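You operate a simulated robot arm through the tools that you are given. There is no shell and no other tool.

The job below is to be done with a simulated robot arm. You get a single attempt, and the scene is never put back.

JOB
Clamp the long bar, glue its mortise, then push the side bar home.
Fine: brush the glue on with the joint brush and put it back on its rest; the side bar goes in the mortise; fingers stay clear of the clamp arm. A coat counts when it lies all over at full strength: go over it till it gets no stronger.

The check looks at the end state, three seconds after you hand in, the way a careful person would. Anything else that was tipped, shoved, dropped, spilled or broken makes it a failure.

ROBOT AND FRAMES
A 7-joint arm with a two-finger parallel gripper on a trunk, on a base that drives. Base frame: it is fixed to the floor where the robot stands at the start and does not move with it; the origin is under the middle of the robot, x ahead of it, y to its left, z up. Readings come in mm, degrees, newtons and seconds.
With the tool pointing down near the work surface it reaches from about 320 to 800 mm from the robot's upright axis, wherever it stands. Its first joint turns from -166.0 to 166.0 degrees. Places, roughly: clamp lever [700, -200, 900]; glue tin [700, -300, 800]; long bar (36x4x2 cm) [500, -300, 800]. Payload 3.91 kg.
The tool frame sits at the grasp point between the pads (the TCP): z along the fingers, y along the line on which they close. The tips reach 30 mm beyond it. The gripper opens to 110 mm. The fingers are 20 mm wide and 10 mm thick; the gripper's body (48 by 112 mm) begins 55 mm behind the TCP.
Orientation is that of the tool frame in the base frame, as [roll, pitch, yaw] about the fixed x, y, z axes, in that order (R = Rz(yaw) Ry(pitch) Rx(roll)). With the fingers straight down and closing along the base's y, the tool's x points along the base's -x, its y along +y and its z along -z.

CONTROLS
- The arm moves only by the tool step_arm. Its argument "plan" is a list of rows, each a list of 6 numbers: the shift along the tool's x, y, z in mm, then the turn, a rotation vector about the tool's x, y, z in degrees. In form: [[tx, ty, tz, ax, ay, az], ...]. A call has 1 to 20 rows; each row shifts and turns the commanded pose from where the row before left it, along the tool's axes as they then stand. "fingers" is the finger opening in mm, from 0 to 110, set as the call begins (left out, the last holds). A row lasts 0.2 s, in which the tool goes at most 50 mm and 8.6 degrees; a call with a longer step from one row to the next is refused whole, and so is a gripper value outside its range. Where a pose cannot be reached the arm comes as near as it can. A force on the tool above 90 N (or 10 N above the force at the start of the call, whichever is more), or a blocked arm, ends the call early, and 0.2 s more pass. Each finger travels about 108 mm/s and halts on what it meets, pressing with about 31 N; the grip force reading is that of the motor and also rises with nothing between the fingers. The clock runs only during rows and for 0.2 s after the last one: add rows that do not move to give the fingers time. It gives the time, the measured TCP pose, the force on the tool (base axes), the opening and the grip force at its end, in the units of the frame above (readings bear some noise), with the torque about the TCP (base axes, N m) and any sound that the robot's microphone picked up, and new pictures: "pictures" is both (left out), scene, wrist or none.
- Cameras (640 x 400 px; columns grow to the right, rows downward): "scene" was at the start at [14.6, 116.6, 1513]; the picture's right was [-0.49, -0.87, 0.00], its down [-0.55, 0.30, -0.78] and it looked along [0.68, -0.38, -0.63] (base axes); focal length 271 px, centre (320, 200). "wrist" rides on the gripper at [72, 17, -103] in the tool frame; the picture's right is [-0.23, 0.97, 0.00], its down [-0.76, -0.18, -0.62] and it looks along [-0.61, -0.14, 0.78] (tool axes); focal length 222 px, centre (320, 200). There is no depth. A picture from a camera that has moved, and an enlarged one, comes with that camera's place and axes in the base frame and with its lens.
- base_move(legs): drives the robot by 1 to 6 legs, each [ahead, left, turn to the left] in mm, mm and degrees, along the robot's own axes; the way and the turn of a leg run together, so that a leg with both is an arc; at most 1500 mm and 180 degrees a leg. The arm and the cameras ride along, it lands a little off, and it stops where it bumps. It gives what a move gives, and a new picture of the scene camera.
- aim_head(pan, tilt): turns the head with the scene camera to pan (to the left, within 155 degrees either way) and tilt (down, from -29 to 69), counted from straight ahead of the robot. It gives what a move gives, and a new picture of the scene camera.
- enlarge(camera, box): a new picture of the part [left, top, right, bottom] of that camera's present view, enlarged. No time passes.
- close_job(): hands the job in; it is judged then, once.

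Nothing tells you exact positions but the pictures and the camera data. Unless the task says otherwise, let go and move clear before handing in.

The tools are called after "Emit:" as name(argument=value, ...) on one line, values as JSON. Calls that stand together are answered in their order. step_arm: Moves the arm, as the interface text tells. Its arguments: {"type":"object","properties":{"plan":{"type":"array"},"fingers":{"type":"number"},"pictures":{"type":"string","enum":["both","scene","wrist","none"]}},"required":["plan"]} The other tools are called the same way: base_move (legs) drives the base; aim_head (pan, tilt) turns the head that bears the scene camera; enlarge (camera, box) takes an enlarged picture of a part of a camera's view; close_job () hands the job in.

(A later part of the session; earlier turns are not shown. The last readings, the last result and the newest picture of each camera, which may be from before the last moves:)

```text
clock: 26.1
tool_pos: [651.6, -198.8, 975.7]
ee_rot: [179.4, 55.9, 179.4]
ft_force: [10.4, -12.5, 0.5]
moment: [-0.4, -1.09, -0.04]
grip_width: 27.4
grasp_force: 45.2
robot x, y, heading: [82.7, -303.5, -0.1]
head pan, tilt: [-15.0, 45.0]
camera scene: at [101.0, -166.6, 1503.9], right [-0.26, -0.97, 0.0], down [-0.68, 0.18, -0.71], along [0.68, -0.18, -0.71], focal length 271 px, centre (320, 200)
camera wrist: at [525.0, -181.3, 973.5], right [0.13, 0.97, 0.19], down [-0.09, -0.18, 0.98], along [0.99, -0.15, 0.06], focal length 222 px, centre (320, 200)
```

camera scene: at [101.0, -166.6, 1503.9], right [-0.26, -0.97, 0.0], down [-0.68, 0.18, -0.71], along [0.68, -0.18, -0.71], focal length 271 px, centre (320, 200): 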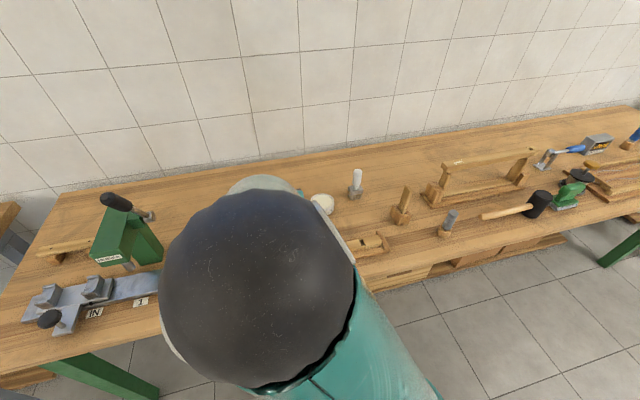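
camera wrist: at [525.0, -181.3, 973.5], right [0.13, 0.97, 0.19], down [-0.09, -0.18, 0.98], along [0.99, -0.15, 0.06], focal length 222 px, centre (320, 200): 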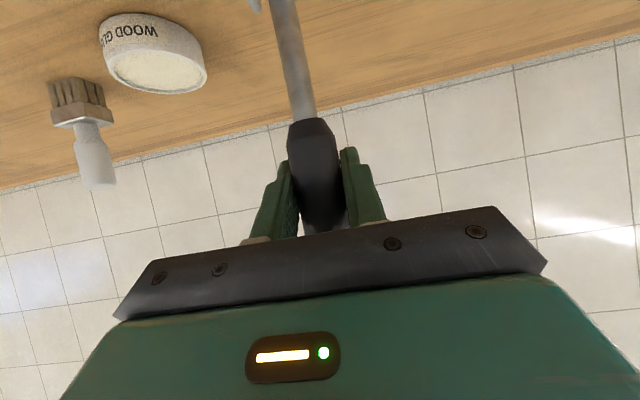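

Emit:
step_arm(plan=[[2.1, -0.5, -3.5, 0, -2.0, 0], [2.1, -0.5, -3.5, 0, -2.0, 0]], pictures="wrist")

Emit:
aim_head(pan=10, tilt=50)

```text
clock: 26.7
tool_pos: [641.8, -199.2, 975.1]
ee_rot: [179.4, 59.9, 179.6]
ft_force: [8.3, 0.2, -13.8]
moment: [-0.1, -0.92, -0.11]
grip_width: 27.7
grasp_force: 44.9
robot x, y, heading: [84.3, -306.6, -0.3]
head pan, tilt: [-15.0, 45.0]
camera wrist: at [516.8, -181.6, 964.9], right [0.12, 0.97, 0.2], down [-0.16, -0.18, 0.97], along [0.98, -0.14, 0.13], focal length 222 px, centre (320, 200)
```

wrist: 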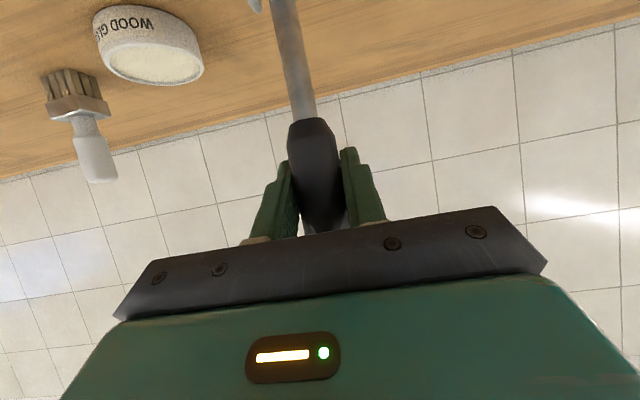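

```text
clock: 27.6
tool_pos: [642.5, -198.2, 975.5]
ee_rot: [179.4, 59.8, 179.4]
ft_force: [2.6, 15.3, -23.9]
moment: [-0.21, -0.19, 0.05]
grip_width: 27.8
grasp_force: 45.3
robot x, y, heading: [86.3, -303.2, -0.1]
head pan, tilt: [10.0, 50.0]
camera scene: at [98.5, -131.6, 1496.9], right [0.17, -0.99, 0.0], down [-0.75, -0.13, -0.64], along [0.63, 0.11, -0.77], focal length 271 px, centre (320, 200)
```

scene: 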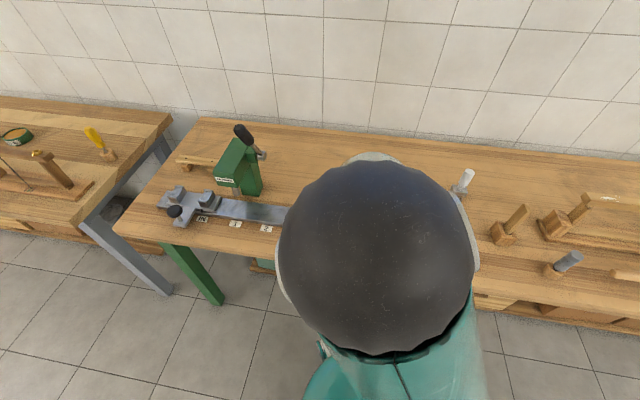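

Emit:
step_arm(plan=[[2.4, -1.5, -3.3, 0, -2.0, 0], [2.2, 0, -3.4, 0, -2.0, 0]], pictures="none")

```text
clock: 28.1
tool_pos: [634.5, -197.9, 975.2]
ee_rot: [179.4, 64.0, 179.5]
ft_force: [-7.9, 28.4, -14.6]
moment: [-0.18, 0.99, -0.08]
grip_width: 27.5
grasp_force: 44.6
robot x, y, heading: [83.5, -307.1, 0.1]
head pan, tilt: [10.0, 50.0]
```

Emit:
step_arm(plan=[[2.4, 2, -3.3, 0, -2.0, 0], [2.2, 0, -3.4, 0, -2.0, 0]], pictures="wrist")

```text
clock: 28.8
tool_pos: [627.7, -198.6, 974.8]
ee_rot: [179.3, 67.9, 179.1]
ft_force: [-9.5, 19.6, -8.7]
moment: [-0.07, 1.09, -0.04]
grip_width: 27.4
grasp_force: 44.8
robot x, y, heading: [82.3, -302.9, -0.0]
head pan, tilt: [10.0, 50.0]
camera wrist: at [504.1, -181.2, 946.1], right [0.09, 0.97, 0.22], down [-0.29, -0.18, 0.94], along [0.95, -0.15, 0.27], focal length 222 px, centre (320, 200)
```

wrist: 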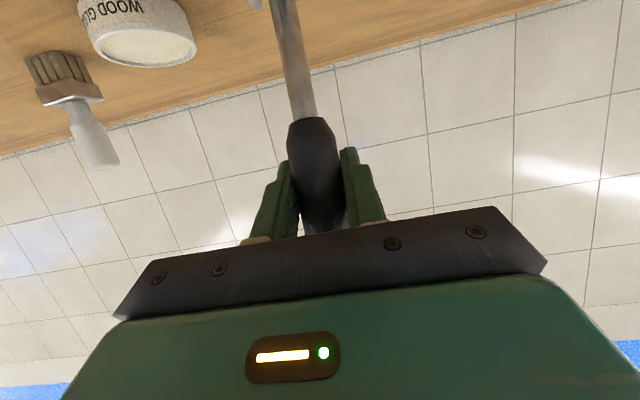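

Emit:
step_arm(plan=[[2.3, 0.8, -3.4, 0, -2.0, 0], [2.3, 0, -3.4, 0, -2.0, 0]], pictures="none")

```text
clock: 29.4
tool_pos: [621.4, -198.9, 975.1]
ee_rot: [178.5, 72.4, 178.3]
ft_force: [28.8, 11.7, 0.1]
moment: [-0.27, 0.01, -0.07]
grip_width: 28.1
grasp_force: 45.1
robot x, y, heading: [82.3, -302.7, -0.3]
head pan, tilt: [10.0, 50.0]
```

Resistance has begun (+29 N against closing). I'll push a little further to seat it.

Emit:
step_arm(plan=[[2.3, 0, -3.4, 0, -2.0, 0], [0, 0, 0, 0, 0, 0]], pictures="none")

```text
clock: 29.9
tool_pos: [614.0, -198.7, 973.3]
ee_rot: [178.4, 74.4, 178.2]
ft_force: [23.9, 6.7, 15.1]
moment: [-0.23, -0.19, 0.03]
grip_width: 27.5
grasp_force: 44.9
robot x, y, heading: [81.0, -307.4, -0.1]
head pan, tilt: [10.0, 50.0]
```

Emit:
step_arm(plan=[[2.0, 0, -3.6, 0, -2.0, 0], [2.0, 0, -3.6, 0, -2.0, 0]], pictures="wrist")

```text
clock: 30.6
tool_pos: [607.3, -198.4, 969.8]
ee_rot: [178.3, 78.0, 177.9]
ft_force: [28.0, 0.8, 5.2]
moment: [-0.14, -0.02, 0.03]
grip_width: 27.8
grasp_force: 45.4
robot x, y, heading: [81.5, -303.8, -0.2]
head pan, tilt: [10.0, 50.0]
camera wrist: at [490.8, -180.6, 920.4], right [0.05, 0.97, 0.23], down [-0.45, -0.18, 0.87], along [0.89, -0.15, 0.43], focal length 222 px, centre (320, 200)
```

wrist: 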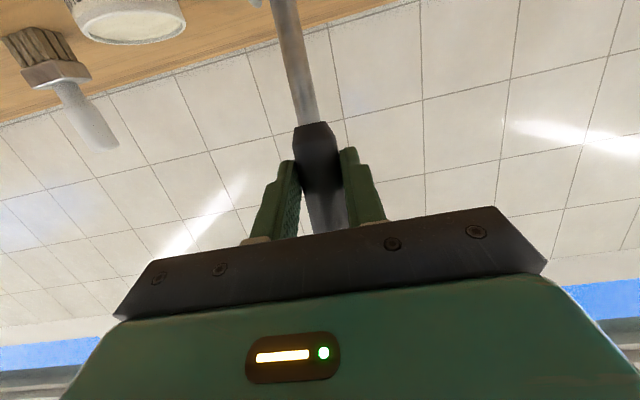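

Emit:
step_arm(plan=[[2.0, 0, -3.6, 0, -2.0, 0], [2.0, 0, -3.6, 0, -2.0, 0]], pictures="none")

```text
clock: 31.1
tool_pos: [599.3, -197.9, 966.5]
ee_rot: [177.2, 82.0, 176.9]
ft_force: [26.9, -1.2, 2.0]
moment: [-0.15, 0.37, -0.06]
grip_width: 27.2
grasp_force: 45.4
robot x, y, heading: [77.3, -301.0, -0.4]
head pan, tilt: [10.0, 50.0]
```

Emit:
enlarge(camera="wrist", box=[200, 0, 440, 240])

Emit:
aim_head(pan=-40, tilt=45)

```text
1.67 times, centred on (320, 120) of wrist
camera zoom: at [487.1, -180.6, 909.7], right [0.04, 0.97, 0.23], down [-0.51, -0.18, 0.84], along [0.86, -0.15, 0.49], focal length 370 px, centre (320, 333)
```

zoom: 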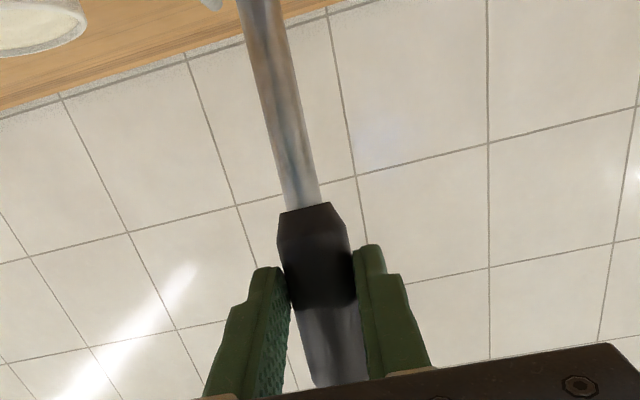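

```text
clock: 32.3
tool_pos: [599.1, -197.0, 967.1]
ee_rot: [177.7, 81.8, 177.4]
ft_force: [24.0, -3.7, -3.3]
moment: [-0.18, 0.18, -0.13]
grip_width: 27.0
grasp_force: 45.5
robot x, y, heading: [83.4, -301.7, -0.2]
head pan, tilt: [-40.0, 45.0]
camera scene: at [85.0, -197.7, 1503.9], right [-0.64, -0.77, 0.0], down [-0.54, 0.45, -0.71], along [0.54, -0.45, -0.71], focal length 271 px, centre (320, 200)
```

scene: 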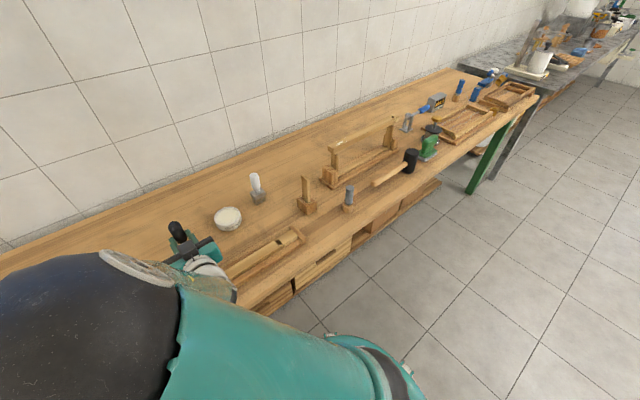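

The handle is now slipping toward the fingertips at a steady 27 N, so the lever is at its end stop. I'll check the picture, then release and back straight off.

Emit:
enlarge(camera="scene", box=[130, 200, 310, 300])

Emit:
step_arm(plan=[[-1, 0, 3, 0, 0, 0], [0, 0, 0, 0, 0, 0], [0, 0, 0, 0, 0, 0]], fingers=70, pictures="both")

```text
3.56 times, centred on (220, 250) of scene
camera zoom: at [85.0, -197.7, 1503.9], right [-0.64, -0.77, 0.0], down [-0.54, 0.45, -0.71], along [0.54, -0.45, -0.71], focal length 964 px, centre (676, 22)
```

zoom: 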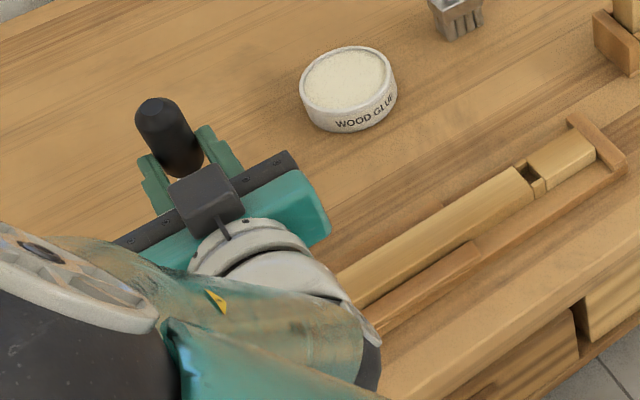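

```text
clock: 33.1
tool_pos: [602.8, -197.4, 967.4]
ee_rot: [177.6, 82.0, 177.4]
ft_force: [0.7, 0.1, 0.0]
moment: [0.03, -0.01, -0.01]
grip_width: 70.0
grasp_force: 0.0
robot x, y, heading: [83.3, -303.4, 0.1]
head pan, tilt: [-40.0, 45.0]
camera scene: at [85.0, -197.7, 1503.9], right [-0.64, -0.77, 0.0], down [-0.54, 0.46, -0.71], along [0.54, -0.46, -0.71], focal length 271 px, centre (320, 200)
camera wrist: at [490.1, -180.3, 910.5], right [0.04, 0.97, 0.23], down [-0.51, -0.18, 0.84], along [0.86, -0.15, 0.49], focal length 222 px, centre (320, 200)
```

scene: 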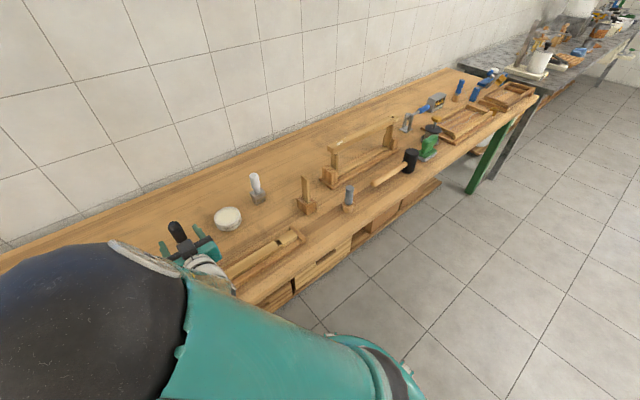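
wrist: 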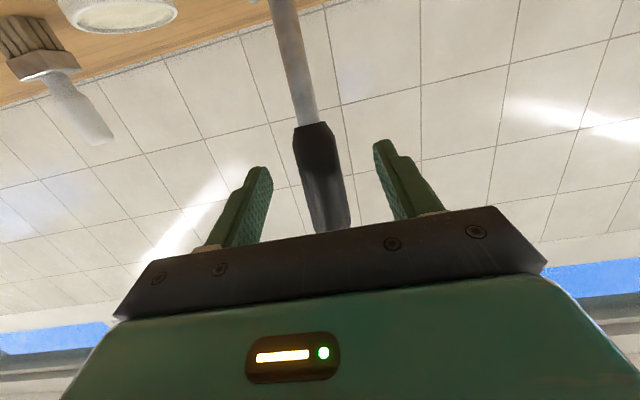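

Emit:
step_arm(plan=[[-3, 0, -12, 0, 0, 0], [-5, 0, -15, 0, 0, 0], [-10, 0, -15, 0, 0, 0], [-20, 0, -10, 0, 0, 0], [-25, 0, 0, 0, 0, 0], [-25, 0, 0, 0, 0, 0], [-25, 0, 0, 0, 0, 0], [-20, 0, 0, 0, 6, 0], [-10, 0, 0, 0, 8, 0], [0, 0, 0, 0, 8, 0], [0, 0, 0, 0, 8, 0], [0, 0, 0, 0, 8, 0]], pictures="both")

```text
clock: 35.7
tool_pos: [597.6, -188.2, 1115.3]
ee_rot: [179.4, 44.0, 179.5]
ft_force: [-0.6, -1.4, 0.2]
moment: [-0.02, 0.02, -0.01]
grip_width: 69.9
grasp_force: 0.1
out of reach, approached as far as the arm can: row 2, 3, 4
robot x, y, heading: [80.6, -305.9, -0.2]
head pan, tilt: [-40.0, 45.0]
camera scene: at [84.1, -197.6, 1503.9], right [-0.64, -0.77, 0.0], down [-0.54, 0.46, -0.71], along [0.54, -0.46, -0.71], focal length 271 px, centre (320, 200)
camera wrist: at [473.7, -171.4, 1141.2], right [0.17, 0.97, 0.16], down [0.11, -0.18, 0.98], along [0.98, -0.14, -0.14], focal length 222 px, centre (320, 200)
```

scene: 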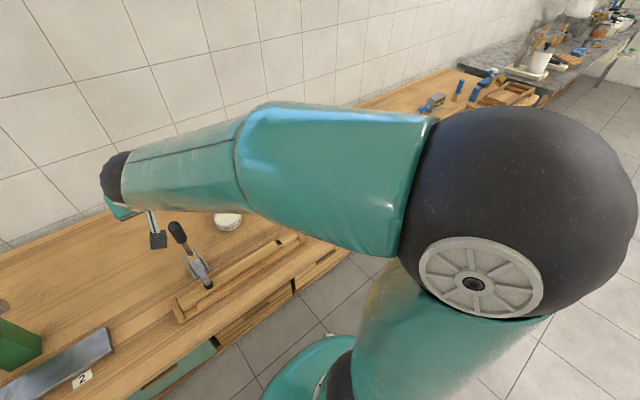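
wrist: 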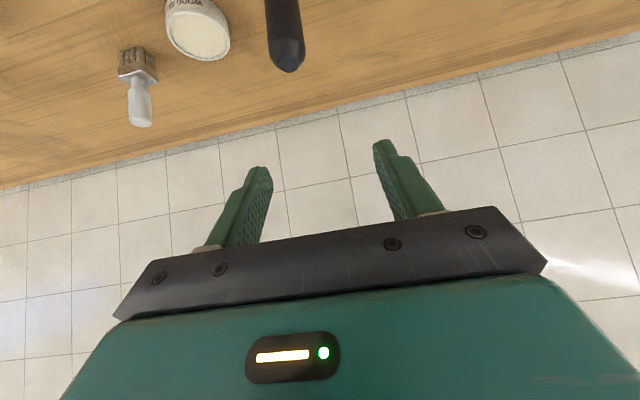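

Emit:
enlarge(camera="scene", box=[130, 200, 310, 330])

Emit:
aim_head(pan=-10, tilt=45)

Emit:
enlarge(camera="scene", box=[190, 190, 340, 320])

```text
3.08 times, centred on (220, 265) of scene
camera zoom: at [84.1, -197.6, 1503.9], right [-0.64, -0.77, 0.0], down [-0.54, 0.46, -0.71], along [0.54, -0.46, -0.71], focal length 835 px, centre (628, 0)
```

zoom: 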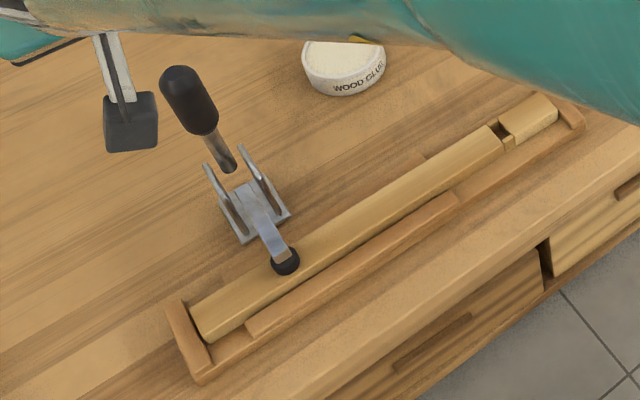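

```text
clock: 36.7
tool_pos: [597.7, -189.7, 1116.6]
ee_rot: [179.6, 44.1, 179.4]
ft_force: [0.1, 0.0, 0.7]
moment: [0.02, -0.02, 0.03]
grip_width: 69.8
grasp_force: 0.1
robot x, y, heading: [86.3, -302.2, -0.1]
head pan, tilt: [-10.0, 45.0]
camera scene: at [102.3, -159.6, 1503.9], right [-0.18, -0.98, 0.0], down [-0.7, 0.12, -0.71], along [0.7, -0.12, -0.71], focal length 271 px, centre (320, 200)
```

scene: 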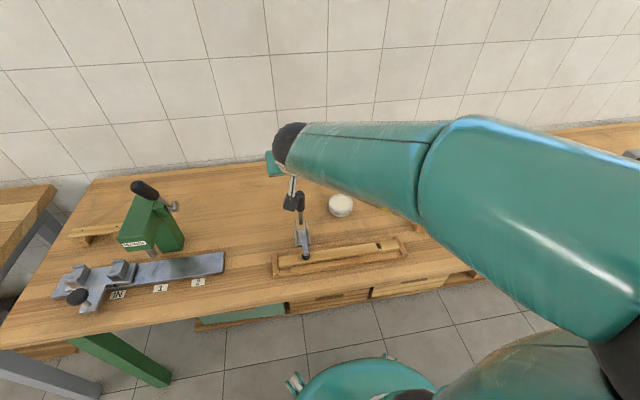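

```text
3.08 times, centred on (265, 255) of scene
camera zoom: at [102.3, -159.6, 1503.9], right [-0.18, -0.98, 0.0], down [-0.7, 0.12, -0.71], along [0.7, -0.12, -0.71], focal length 835 px, centre (489, 31)
```

zoom: 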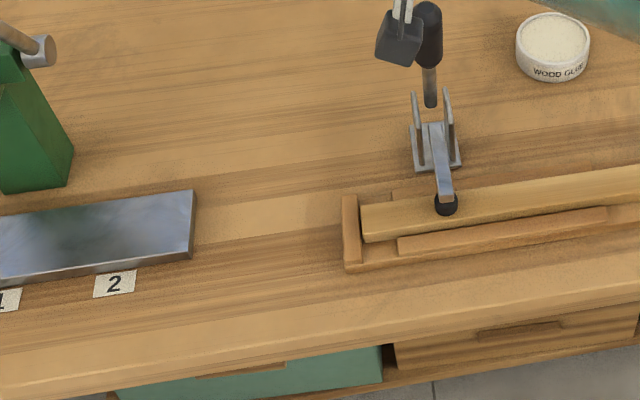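

The pad is now down on the bar and the lever stands just past vertical. I'll bring the tool upright and look at the mortise and clamp from closer.

Emit:
step_arm(plan=[[0, 0, 0, 0, 7.4, 0], [0, 0, 0, 0, 7.4, 0], [0, 0, 0, 0, 7.4, 0], [0, 0, 0, 0, 7.4, 0], [0, 0, 0, 0, 7.4, 0], [0, 0, 0, 0, 7.0, 0], [10, -36, 10, 0, 0, 0], [10, -36, 10, 0, 0, 0], [10, -36, 10, 0, 0, 0], [10, -36, 20, 0, 0, 0], [10, -36, 22, 0, 0, 0], [10, -36, 22, 0, 0, 0], [7, -36, 22, 0, 0, 0]], pictures="both")

Emit:
enlarge(camera="wrist", box=[220, 40, 420, 200])

Emit:
enlarge(camera="wrist", box=[420, 0, 640, 200])

```text
clock: 39.5
tool_pos: [536.6, -440.1, 998.6]
ee_rot: [179.4, 3.6, 179.7]
ft_force: [0.6, 1.0, -0.4]
moment: [-0.04, 0.02, -0.01]
grip_width: 70.0
grasp_force: 0.0
out of reach, approached as far as the arm can: row 3
robot x, y, heading: [81.2, -302.5, -0.3]
head pan, tilt: [-10.0, 45.0]
camera scene: at [102.3, -158.7, 1503.8], right [-0.17, -0.98, 0.0], down [-0.7, 0.12, -0.71], along [0.7, -0.12, -0.71], focal length 271 px, centre (320, 200)
camera wrist: at [456.6, -425.4, 1096.8], right [0.23, 0.97, 0.02], down [0.72, -0.19, 0.67], along [0.66, -0.14, -0.74], focal length 222 px, centre (320, 200)
```

scene: 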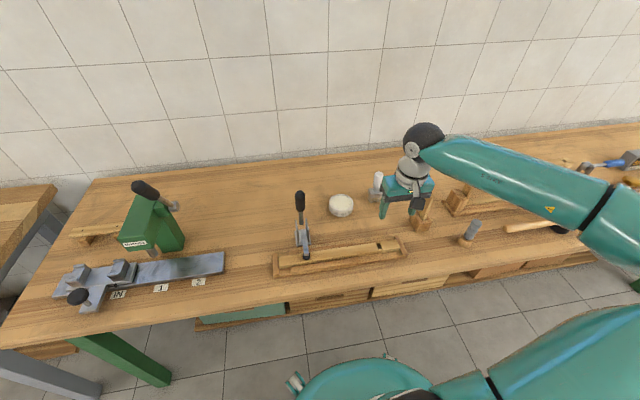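
wrist: 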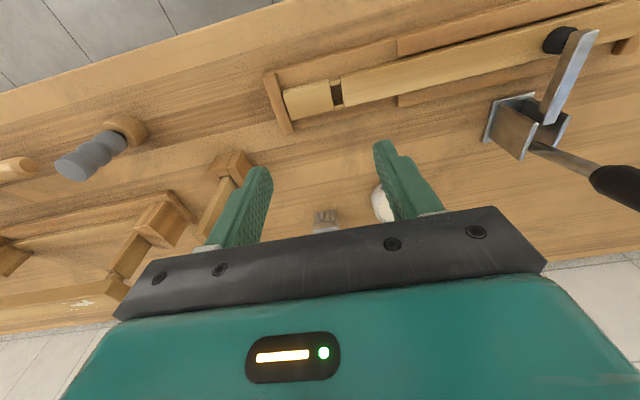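

```text
2.50 times, centred on (320, 120) of wrist
camera zoom: at [456.6, -425.4, 1096.8], right [0.23, 0.97, 0.02], down [0.72, -0.19, 0.67], along [0.66, -0.14, -0.74], focal length 555 px, centre (320, 400)
```

zoom: 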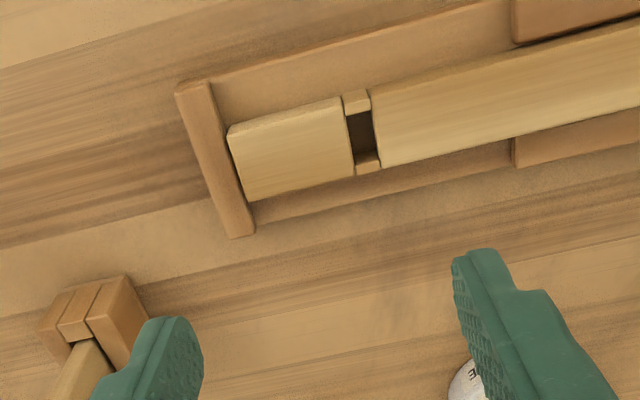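

```text
2.00 times, centred on (530, 100) of wrist
camera zoom: at [456.6, -425.4, 1096.8], right [0.23, 0.97, 0.02], down [0.72, -0.19, 0.67], along [0.66, -0.14, -0.74], focal length 444 px, centre (-100, 400)
```

zoom: 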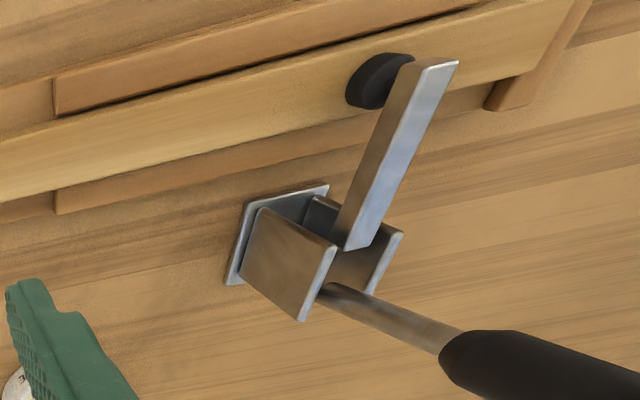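

The clamp holds the bar. The mortise is at about (543,-419), with the bar top at z≈820. I'll straighten the tool and move above the brush.

Emit:
step_arm(plan=[[0, 0, 0, 0.6, 3.6, -0.3], [-39, -6.7, 0, 0, 0, 0], [-39, -6.7, 0, 0, 0, 0], [-39, -6.7, 0, 0, 0, 0], [-39, -6.7, 0, 0, 0, 0], [-39, -6.7, 0, 0, 0, 0], [-39, -6.7, 0, 0, 0, 0], [0, 0, 0, 0, 0, 0]], pictures="both")

Emit:
enlarge(camera="wrist", box=[220, 60, 420, 230])

Emit:
enlarge(camera="scene", box=[330, 130, 450, 230])

```text
clock: 41.3
tool_pos: [772.8, -480.0, 996.7]
ee_rot: [-180.0, 0.0, -179.9]
ft_force: [-0.2, -0.6, -1.2]
moment: [-0.02, 0.03, -0.03]
grip_width: 70.1
grasp_force: 0.0
robot x, y, heading: [81.2, -302.4, -0.1]
head pan, tilt: [-10.0, 45.0]
camera scene: at [103.4, -159.3, 1503.9], right [-0.17, -0.98, 0.0], down [-0.7, 0.12, -0.71], along [0.7, -0.12, -0.71], focal length 271 px, centre (320, 200)
camera wrist: at [698.8, -462.7, 1099.6], right [0.23, 0.97, 0.0], down [0.76, -0.18, 0.62], along [0.61, -0.14, -0.78], focal length 222 px, centre (320, 200)
```

scene: 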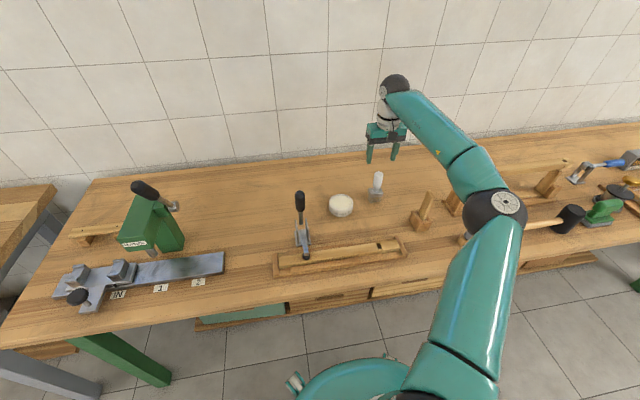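
wrist: 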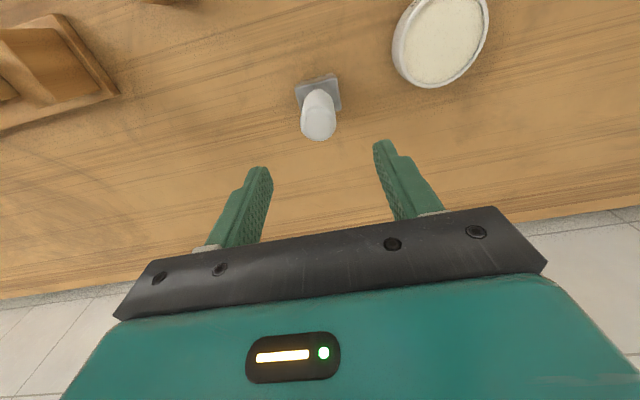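

```text
2.35 times, centred on (320, 145) of wrist
camera zoom: at [698.8, -462.7, 1099.6], right [0.23, 0.97, 0.0], down [0.76, -0.18, 0.62], along [0.61, -0.14, -0.78], focal length 523 px, centre (320, 329)
```

zoom: 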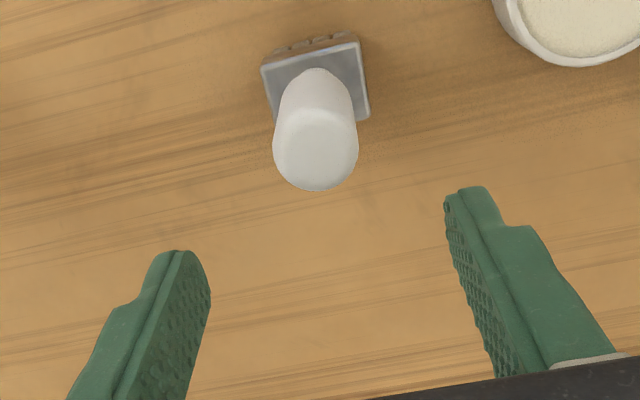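

```text
4.00 times, centred on (390, 180) of scene
camera zoom: at [103.4, -159.3, 1503.9], right [-0.17, -0.98, 0.0], down [-0.7, 0.12, -0.71], along [0.7, -0.12, -0.71], focal length 1085 px, centre (40, 280)
```

zoom: 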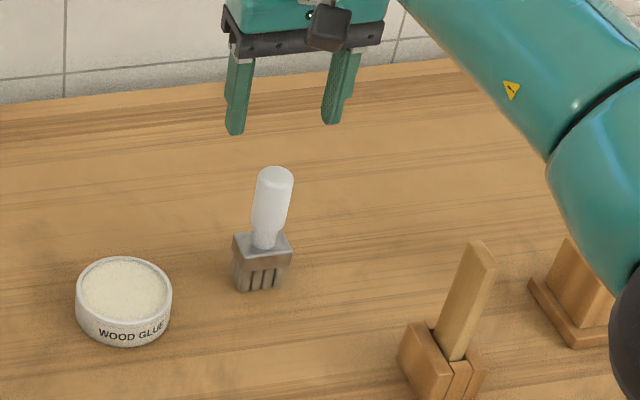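

The brush handle is between the fingers in y, but my two views disagree by about 8 mm in x. I'll lower the tips to just above the cap and compare directly.

Emit:
step_arm(plan=[[3, 0, 20, 0, 0, 0], [0, 0, 20, 0, 0, 0], [0, 0, 15, 0, 0, 0]], pictures="both")

Emit:
enlarge(camera="wrist", box=[220, 80, 420, 240])

Emit:
enlarge(camera="scene", box=[340, 120, 420, 220])

```text
clock: 42.1
tool_pos: [767.1, -480.0, 941.9]
ee_rot: [-180.0, 0.2, -179.9]
ft_force: [-1.6, 1.0, 0.8]
moment: [-0.01, 0.0, 0.01]
grip_width: 70.2
grasp_force: 0.1
robot x, y, heading: [83.8, -304.5, 0.1]
head pan, tilt: [-10.0, 45.0]
camera scene: at [102.4, -159.5, 1503.9], right [-0.17, -0.98, 0.0], down [-0.7, 0.12, -0.71], along [0.7, -0.12, -0.71], focal length 271 px, centre (320, 200)
camera wrist: at [694.3, -463.7, 1046.4], right [0.23, 0.97, 0.0], down [0.76, -0.18, 0.62], along [0.61, -0.14, -0.78], focal length 222 px, centre (320, 200)
```

scene: 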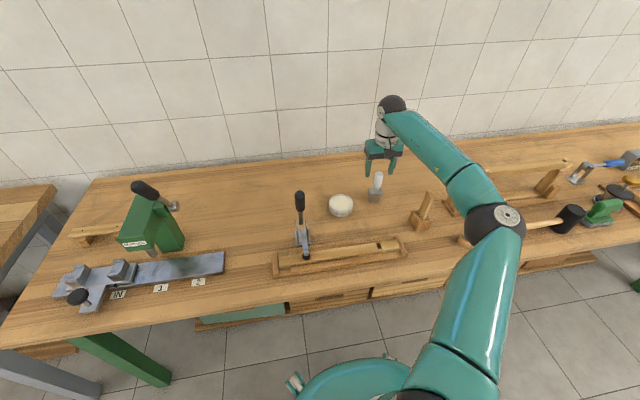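
wrist: 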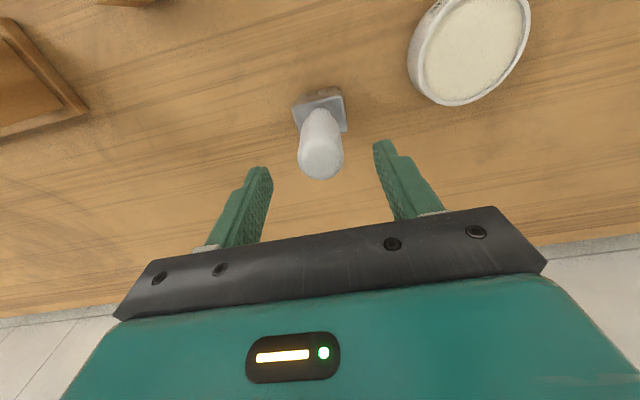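

```text
2.50 times, centred on (320, 160) of wrist
camera zoom: at [694.3, -463.7, 1046.4], right [0.23, 0.97, 0.0], down [0.76, -0.18, 0.62], along [0.61, -0.14, -0.78], focal length 555 px, centre (320, 300)
```

zoom: 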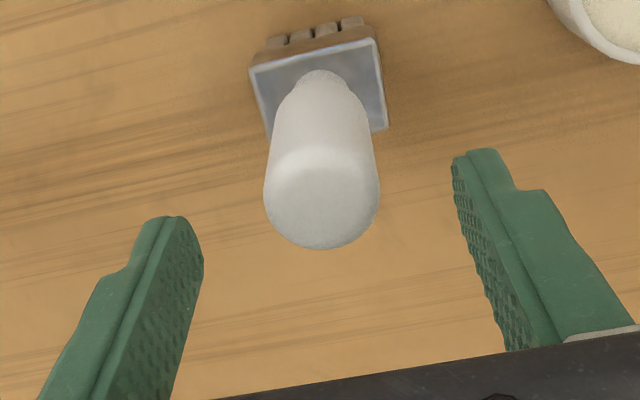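

```text
4.00 times, centred on (380, 170) of scene
camera zoom: at [102.4, -159.5, 1503.9], right [-0.17, -0.98, 0.0], down [-0.7, 0.12, -0.71], along [0.7, -0.12, -0.71], focal length 1085 px, centre (80, 320)
```

zoom: 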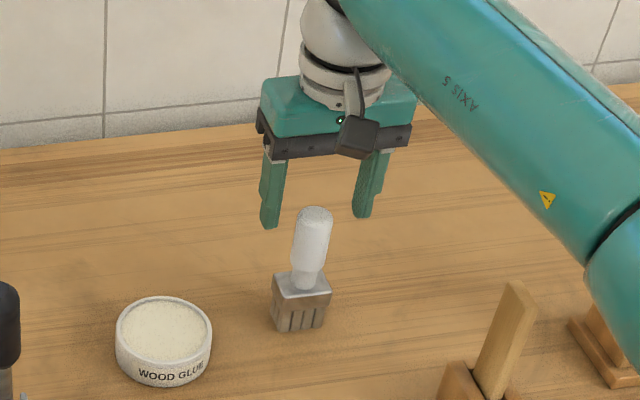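

Emit:
step_arm(plan=[[1, 0, 15, 0, 0, 0], [0, 0, 15, 0, 0, 0], [0, 0, 15, 0, 0, 0]], pictures="both")

Emit:
enlarge(camera="wrist", box=[220, 80, 420, 240])

Emit:
enlarge(camera="scene", box=[340, 120, 420, 220])

```text
clock: 42.9
tool_pos: [765.8, -481.2, 896.9]
ee_rot: [-180.0, 0.1, 180.0]
ft_force: [0.2, 0.1, 0.5]
moment: [0.02, -0.01, 0.0]
grip_width: 69.9
grasp_force: 0.0
robot x, y, heading: [78.9, -306.5, -0.1]
head pan, tilt: [-10.0, 45.0]
camera scene: at [102.3, -159.5, 1503.9], right [-0.17, -0.98, 0.0], down [-0.7, 0.12, -0.71], along [0.7, -0.12, -0.71], focal length 271 px, centre (320, 200)
camera wrist: at [692.7, -463.9, 1000.6], right [0.23, 0.97, 0.0], down [0.76, -0.18, 0.62], along [0.61, -0.14, -0.78], focal length 222 px, centre (320, 200)
```

scene: 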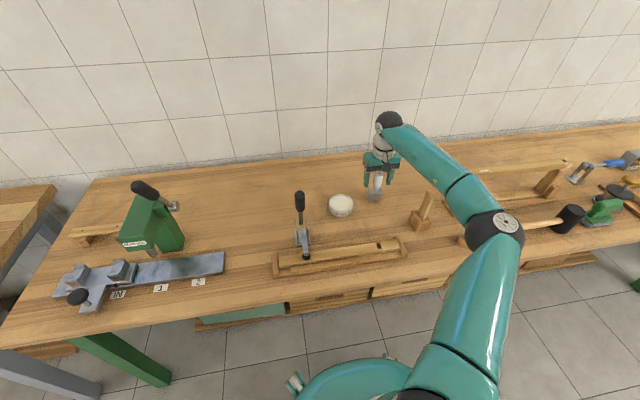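
wrist: 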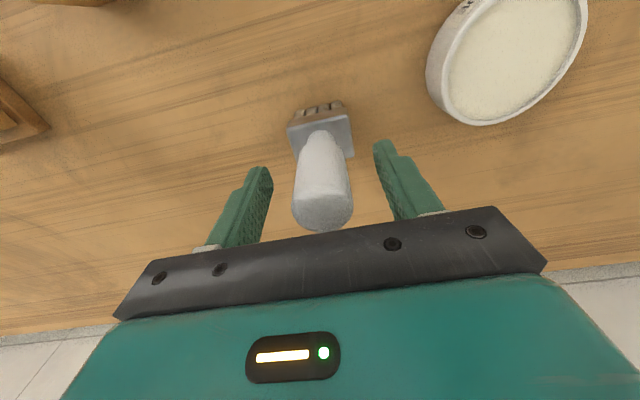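

```text
2.50 times, centred on (320, 160) of wrist
camera zoom: at [692.7, -463.9, 1000.6], right [0.23, 0.97, 0.0], down [0.76, -0.18, 0.62], along [0.61, -0.14, -0.78], focal length 555 px, centre (320, 300)
```

zoom: 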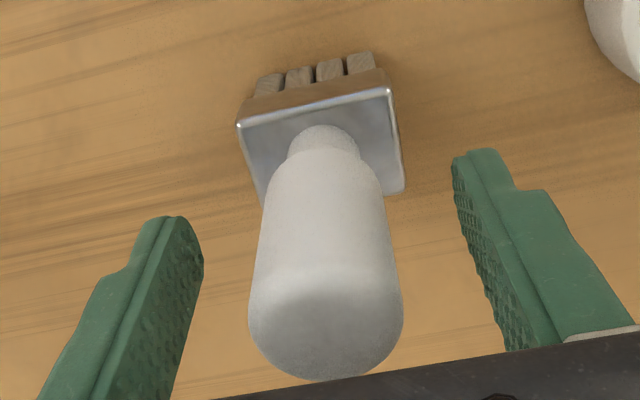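

```text
4.00 times, centred on (380, 170) of scene
camera zoom: at [102.3, -159.5, 1503.9], right [-0.17, -0.98, 0.0], down [-0.7, 0.12, -0.71], along [0.7, -0.12, -0.71], focal length 1085 px, centre (80, 320)
```

zoom: 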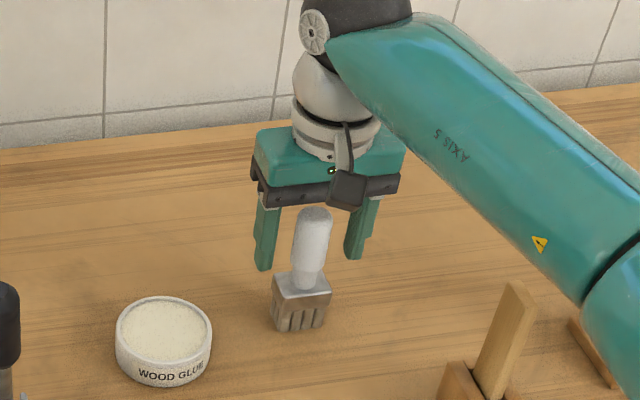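

The handle sits centred between the pads, so I'll grip the brush.

Emit:
step_arm(plan=[[0, 0, 4, 0, 0, 0], [0, 0, 0, 0, 0, 0], [0, 0, 0, 0, 0, 0], [0, 0, 0, 0, 0, 0]], fingers=0, pictures="both")

Emit:
enlarge(camera="wrist", box=[220, 80, 420, 240])

Emit:
enlarge(camera="scene", box=[340, 140, 420, 220])

```text
clock: 43.9
tool_pos: [765.3, -481.5, 893.6]
ee_rot: [180.0, 0.2, -180.0]
ft_force: [0.7, 3.3, 5.5]
moment: [0.12, -0.02, -0.01]
grip_width: 29.1
grasp_force: 31.0
robot x, y, heading: [83.0, -304.5, -0.1]
head pan, tilt: [-10.0, 45.0]
camera scene: at [102.2, -159.5, 1503.9], right [-0.17, -0.98, 0.0], down [-0.7, 0.12, -0.71], along [0.7, -0.12, -0.71], focal length 271 px, centre (320, 200)
camera wrist: at [692.9, -463.9, 997.0], right [0.23, 0.97, 0.0], down [0.76, -0.18, 0.62], along [0.61, -0.14, -0.78], focal length 222 px, centre (320, 200)
```

scene: 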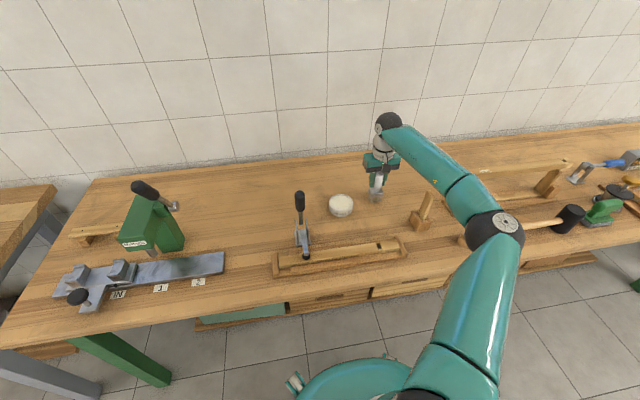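
wrist: 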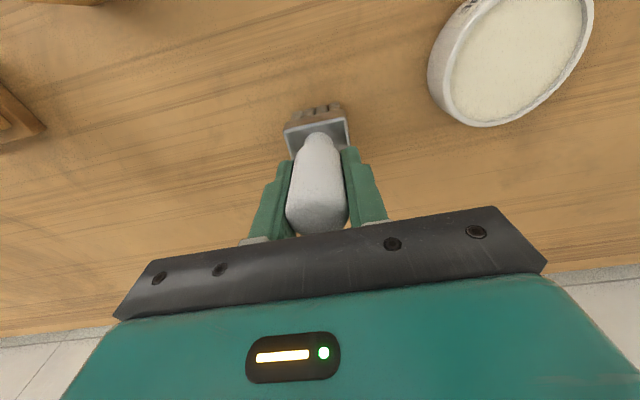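

```text
2.50 times, centred on (320, 160) of wrist
camera zoom: at [692.9, -463.9, 997.0], right [0.23, 0.97, 0.0], down [0.76, -0.18, 0.62], along [0.61, -0.14, -0.78], focal length 555 px, centre (320, 300)
```

zoom: 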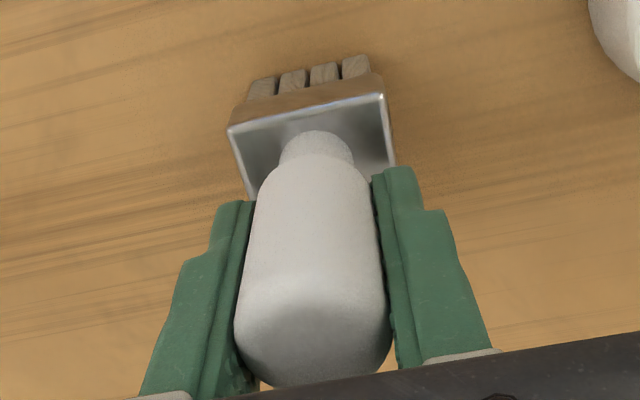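

```text
5.00 times, centred on (380, 180) of scene
camera zoom: at [102.2, -159.5, 1503.9], right [-0.17, -0.98, 0.0], down [-0.7, 0.12, -0.71], along [0.7, -0.12, -0.71], focal length 1356 px, centre (20, 300)
```

zoom: 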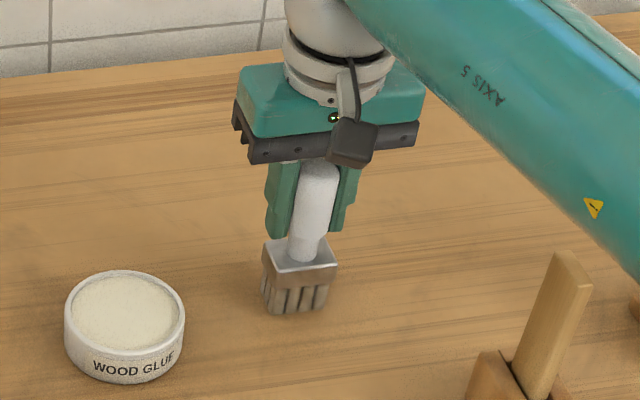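

Brush gripped at (765,-481,893.5). I'll lift it and look at what remains underneath.

Emit:
step_arm(plan=[[0, 0, -10, 0, 0, 0], [0, 0, -20, 0, 0, 0], [0, 0, -25, 0, 0, 0], [0, 0, -25, 0, 0, 0]], pictures="both")

Emit:
enlarge(camera="scene", box=[320, 130, 440, 230])

Emit:
enlarge(camera="wrist", box=[220, 40, 520, 240])

```text
clock: 44.9
tool_pos: [768.3, -480.7, 975.1]
ee_rot: [180.0, 0.1, 180.0]
ft_force: [0.6, 0.1, -1.0]
moment: [0.02, 0.01, -0.03]
grip_width: 29.2
grasp_force: 30.9
robot x, y, heading: [81.1, -306.3, -0.3]
head pan, tilt: [-10.0, 45.0]
camera scene: at [102.3, -159.8, 1503.9], right [-0.17, -0.98, 0.0], down [-0.7, 0.12, -0.71], along [0.7, -0.12, -0.71], focal length 271 px, centre (320, 200)
camera wrist: at [694.4, -463.6, 1078.4], right [0.23, 0.97, 0.0], down [0.76, -0.18, 0.62], along [0.61, -0.14, -0.78], focal length 222 px, centre (320, 200)
```

scene: 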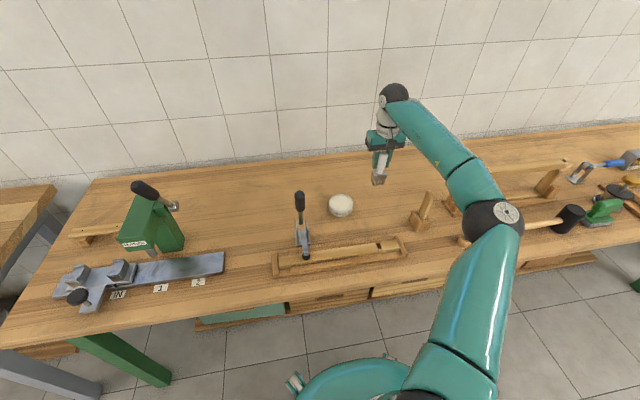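
wrist: 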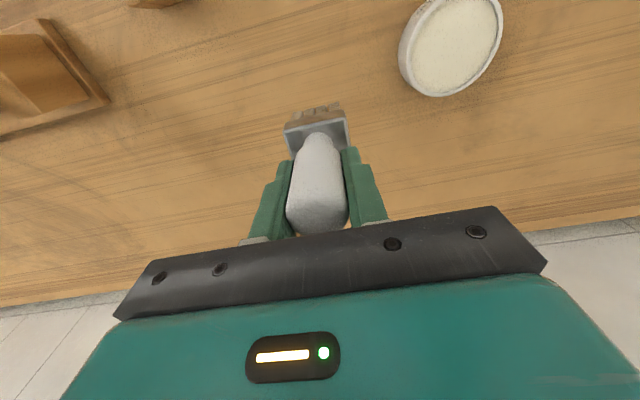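

```text
4.00 times, centred on (380, 180) of scene
camera zoom: at [102.3, -159.8, 1503.9], right [-0.17, -0.98, 0.0], down [-0.7, 0.12, -0.71], along [0.7, -0.12, -0.71], focal length 1085 px, centre (80, 280)
```

zoom: 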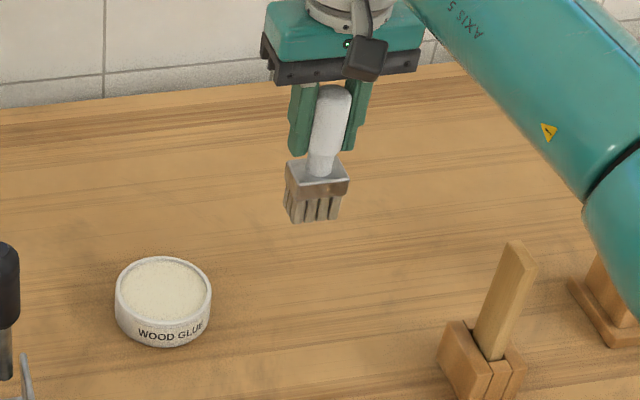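

```text
2.00 times, centred on (370, 140) of wrist
camera zoom: at [694.4, -463.6, 1078.4], right [0.23, 0.97, 0.0], down [0.76, -0.18, 0.62], along [0.61, -0.14, -0.78], focal length 444 px, centre (220, 320)
```

zoom: 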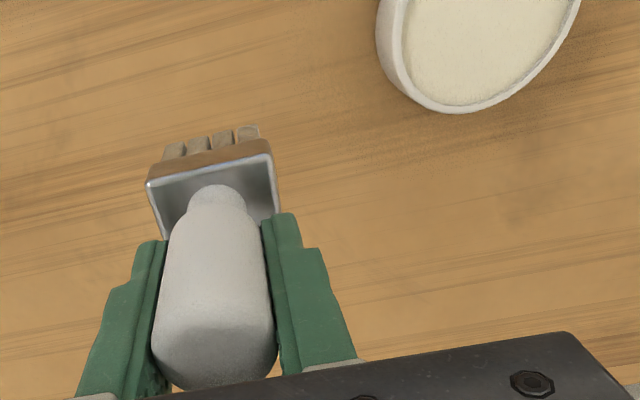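

The brush stood directly on the bench, so I must return it to that spot. Now I'll carry it above the tin and check the alignment.

Emit:
step_arm(plan=[[5, 33, 0, 0, 0, 0], [6, 33, 0, 0, 0, 0], [6, 33, 0, 0, 0, 0], [6, 33, 0, 0, 0, 0], [0, 0, 0, 0, 0, 0]], pictures="both")

Emit:
enlarge(camera="scene", box=[300, 130, 400, 230])

Emit:
enlarge(camera="wrist", box=[220, 40, 420, 240])

```text
clock: 46.1
tool_pos: [740.2, -347.4, 973.6]
ee_rot: [-180.0, 0.1, -179.9]
ft_force: [-0.4, 0.5, -0.9]
moment: [0.0, 0.03, 0.01]
grip_width: 29.1
grasp_force: 30.6
robot x, y, heading: [82.0, -302.4, -0.2]
head pan, tilt: [-10.0, 45.0]
camera scene: at [102.4, -159.3, 1503.9], right [-0.17, -0.98, 0.0], down [-0.7, 0.12, -0.71], along [0.7, -0.12, -0.71], focal length 271 px, centre (320, 200)
camera wrist: at [668.4, -331.1, 1077.7], right [0.23, 0.97, 0.0], down [0.76, -0.18, 0.62], along [0.61, -0.14, -0.78], focal length 222 px, centre (320, 200)
```

scene: 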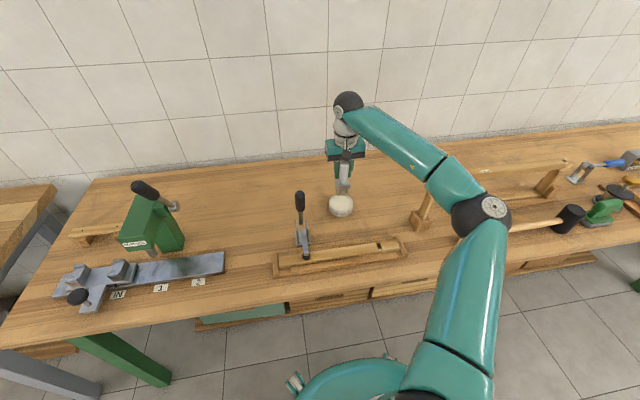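
wrist: 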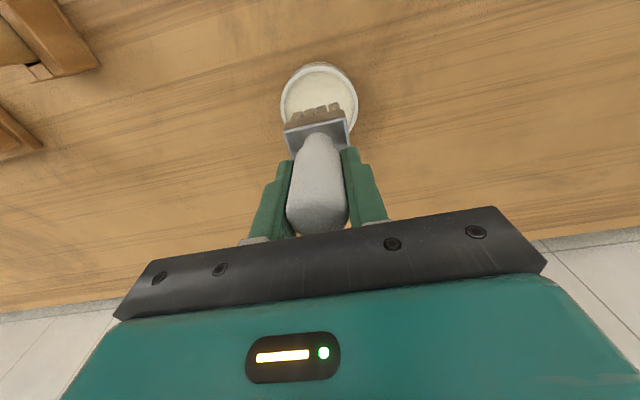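

```text
4.00 times, centred on (350, 180) of scene
camera zoom: at [102.4, -159.3, 1503.9], right [-0.17, -0.98, 0.0], down [-0.7, 0.12, -0.71], along [0.7, -0.12, -0.71], focal length 1085 px, centre (200, 280)
```

zoom: 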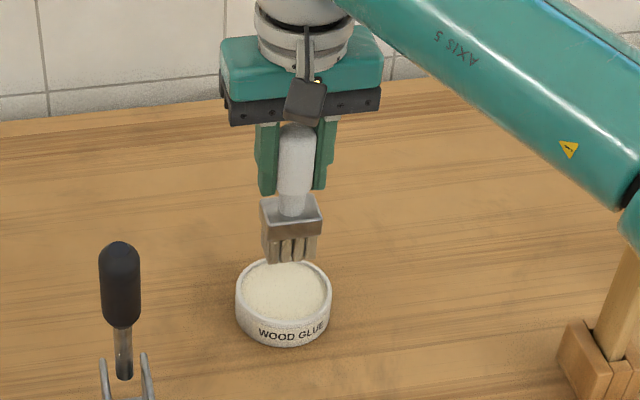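

```text
2.00 times, centred on (320, 140) of wrist
camera zoom: at [668.4, -331.1, 1077.7], right [0.23, 0.97, 0.0], down [0.76, -0.18, 0.62], along [0.61, -0.14, -0.78], focal length 444 px, centre (320, 320)
```

zoom: 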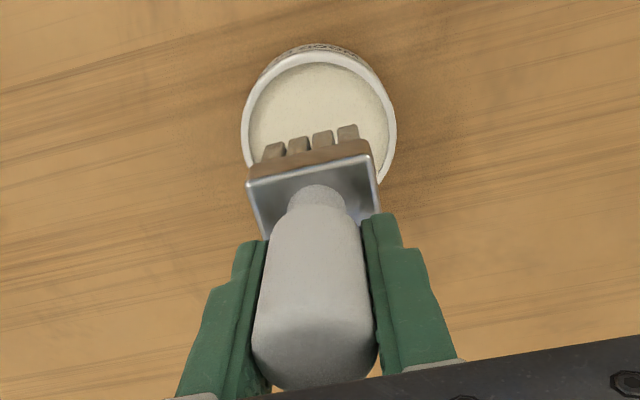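

Emit:
step_arm(plan=[[-9, 2, 10, 0, 0, 0], [0, 0, 15, 0, 0, 0], [0, 0, 12, 0, 0, 0], [0, 0, 0, 0, 0, 0]], pictures="both")

Emit:
enlarge(camera="scene", box=[300, 150, 380, 230])

Emit:
enlarge(camera="wrist", box=[220, 40, 420, 240])

```text
clock: 47.1
tool_pos: [752.5, -346.8, 936.2]
ee_rot: [-179.9, 0.0, 180.0]
ft_force: [-0.5, -0.3, -0.5]
moment: [0.01, 0.02, 0.02]
grip_width: 28.8
grasp_force: 31.2
robot x, y, heading: [82.8, -307.5, -0.1]
head pan, tilt: [-10.0, 45.0]
camera scene: at [102.3, -159.6, 1503.9], right [-0.17, -0.98, 0.0], down [-0.7, 0.12, -0.71], along [0.7, -0.12, -0.71], focal length 271 px, centre (320, 200)
camera wrist: at [679.1, -330.2, 1040.1], right [0.23, 0.97, 0.0], down [0.76, -0.18, 0.62], along [0.61, -0.14, -0.78], focal length 222 px, centre (320, 200)
```

scene: 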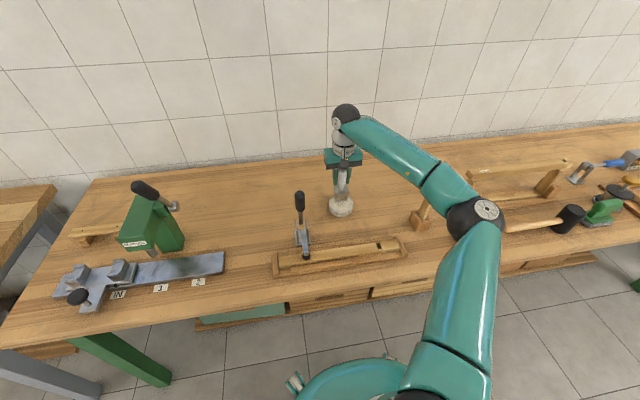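
wrist: 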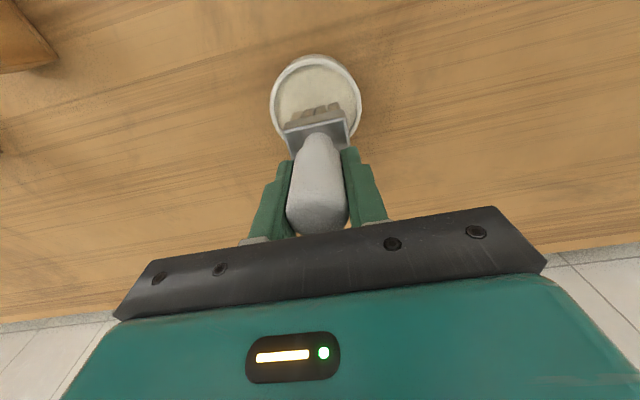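

```text
5.00 times, centred on (340, 190) of scene
camera zoom: at [102.3, -159.6, 1503.9], right [-0.17, -0.98, 0.0], down [-0.7, 0.12, -0.71], along [0.7, -0.12, -0.71], focal length 1356 px, centre (220, 250)
```

zoom: 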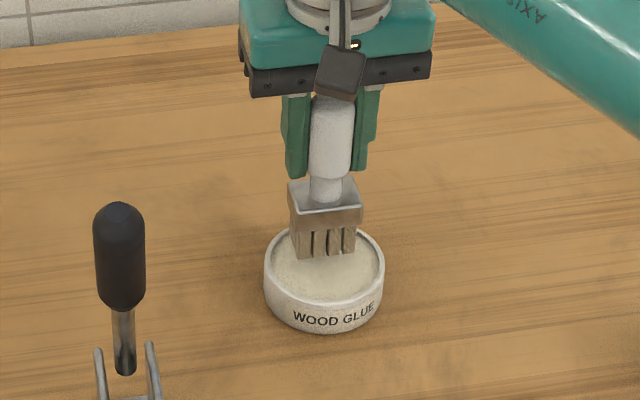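

```text
2.00 times, centred on (320, 140) of wrist
camera zoom: at [679.1, -330.2, 1040.1], right [0.23, 0.97, 0.0], down [0.76, -0.18, 0.62], along [0.61, -0.14, -0.78], focal length 444 px, centre (320, 320)
```

zoom: 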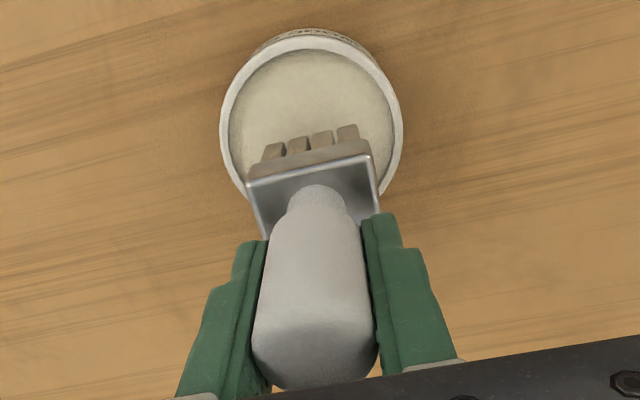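

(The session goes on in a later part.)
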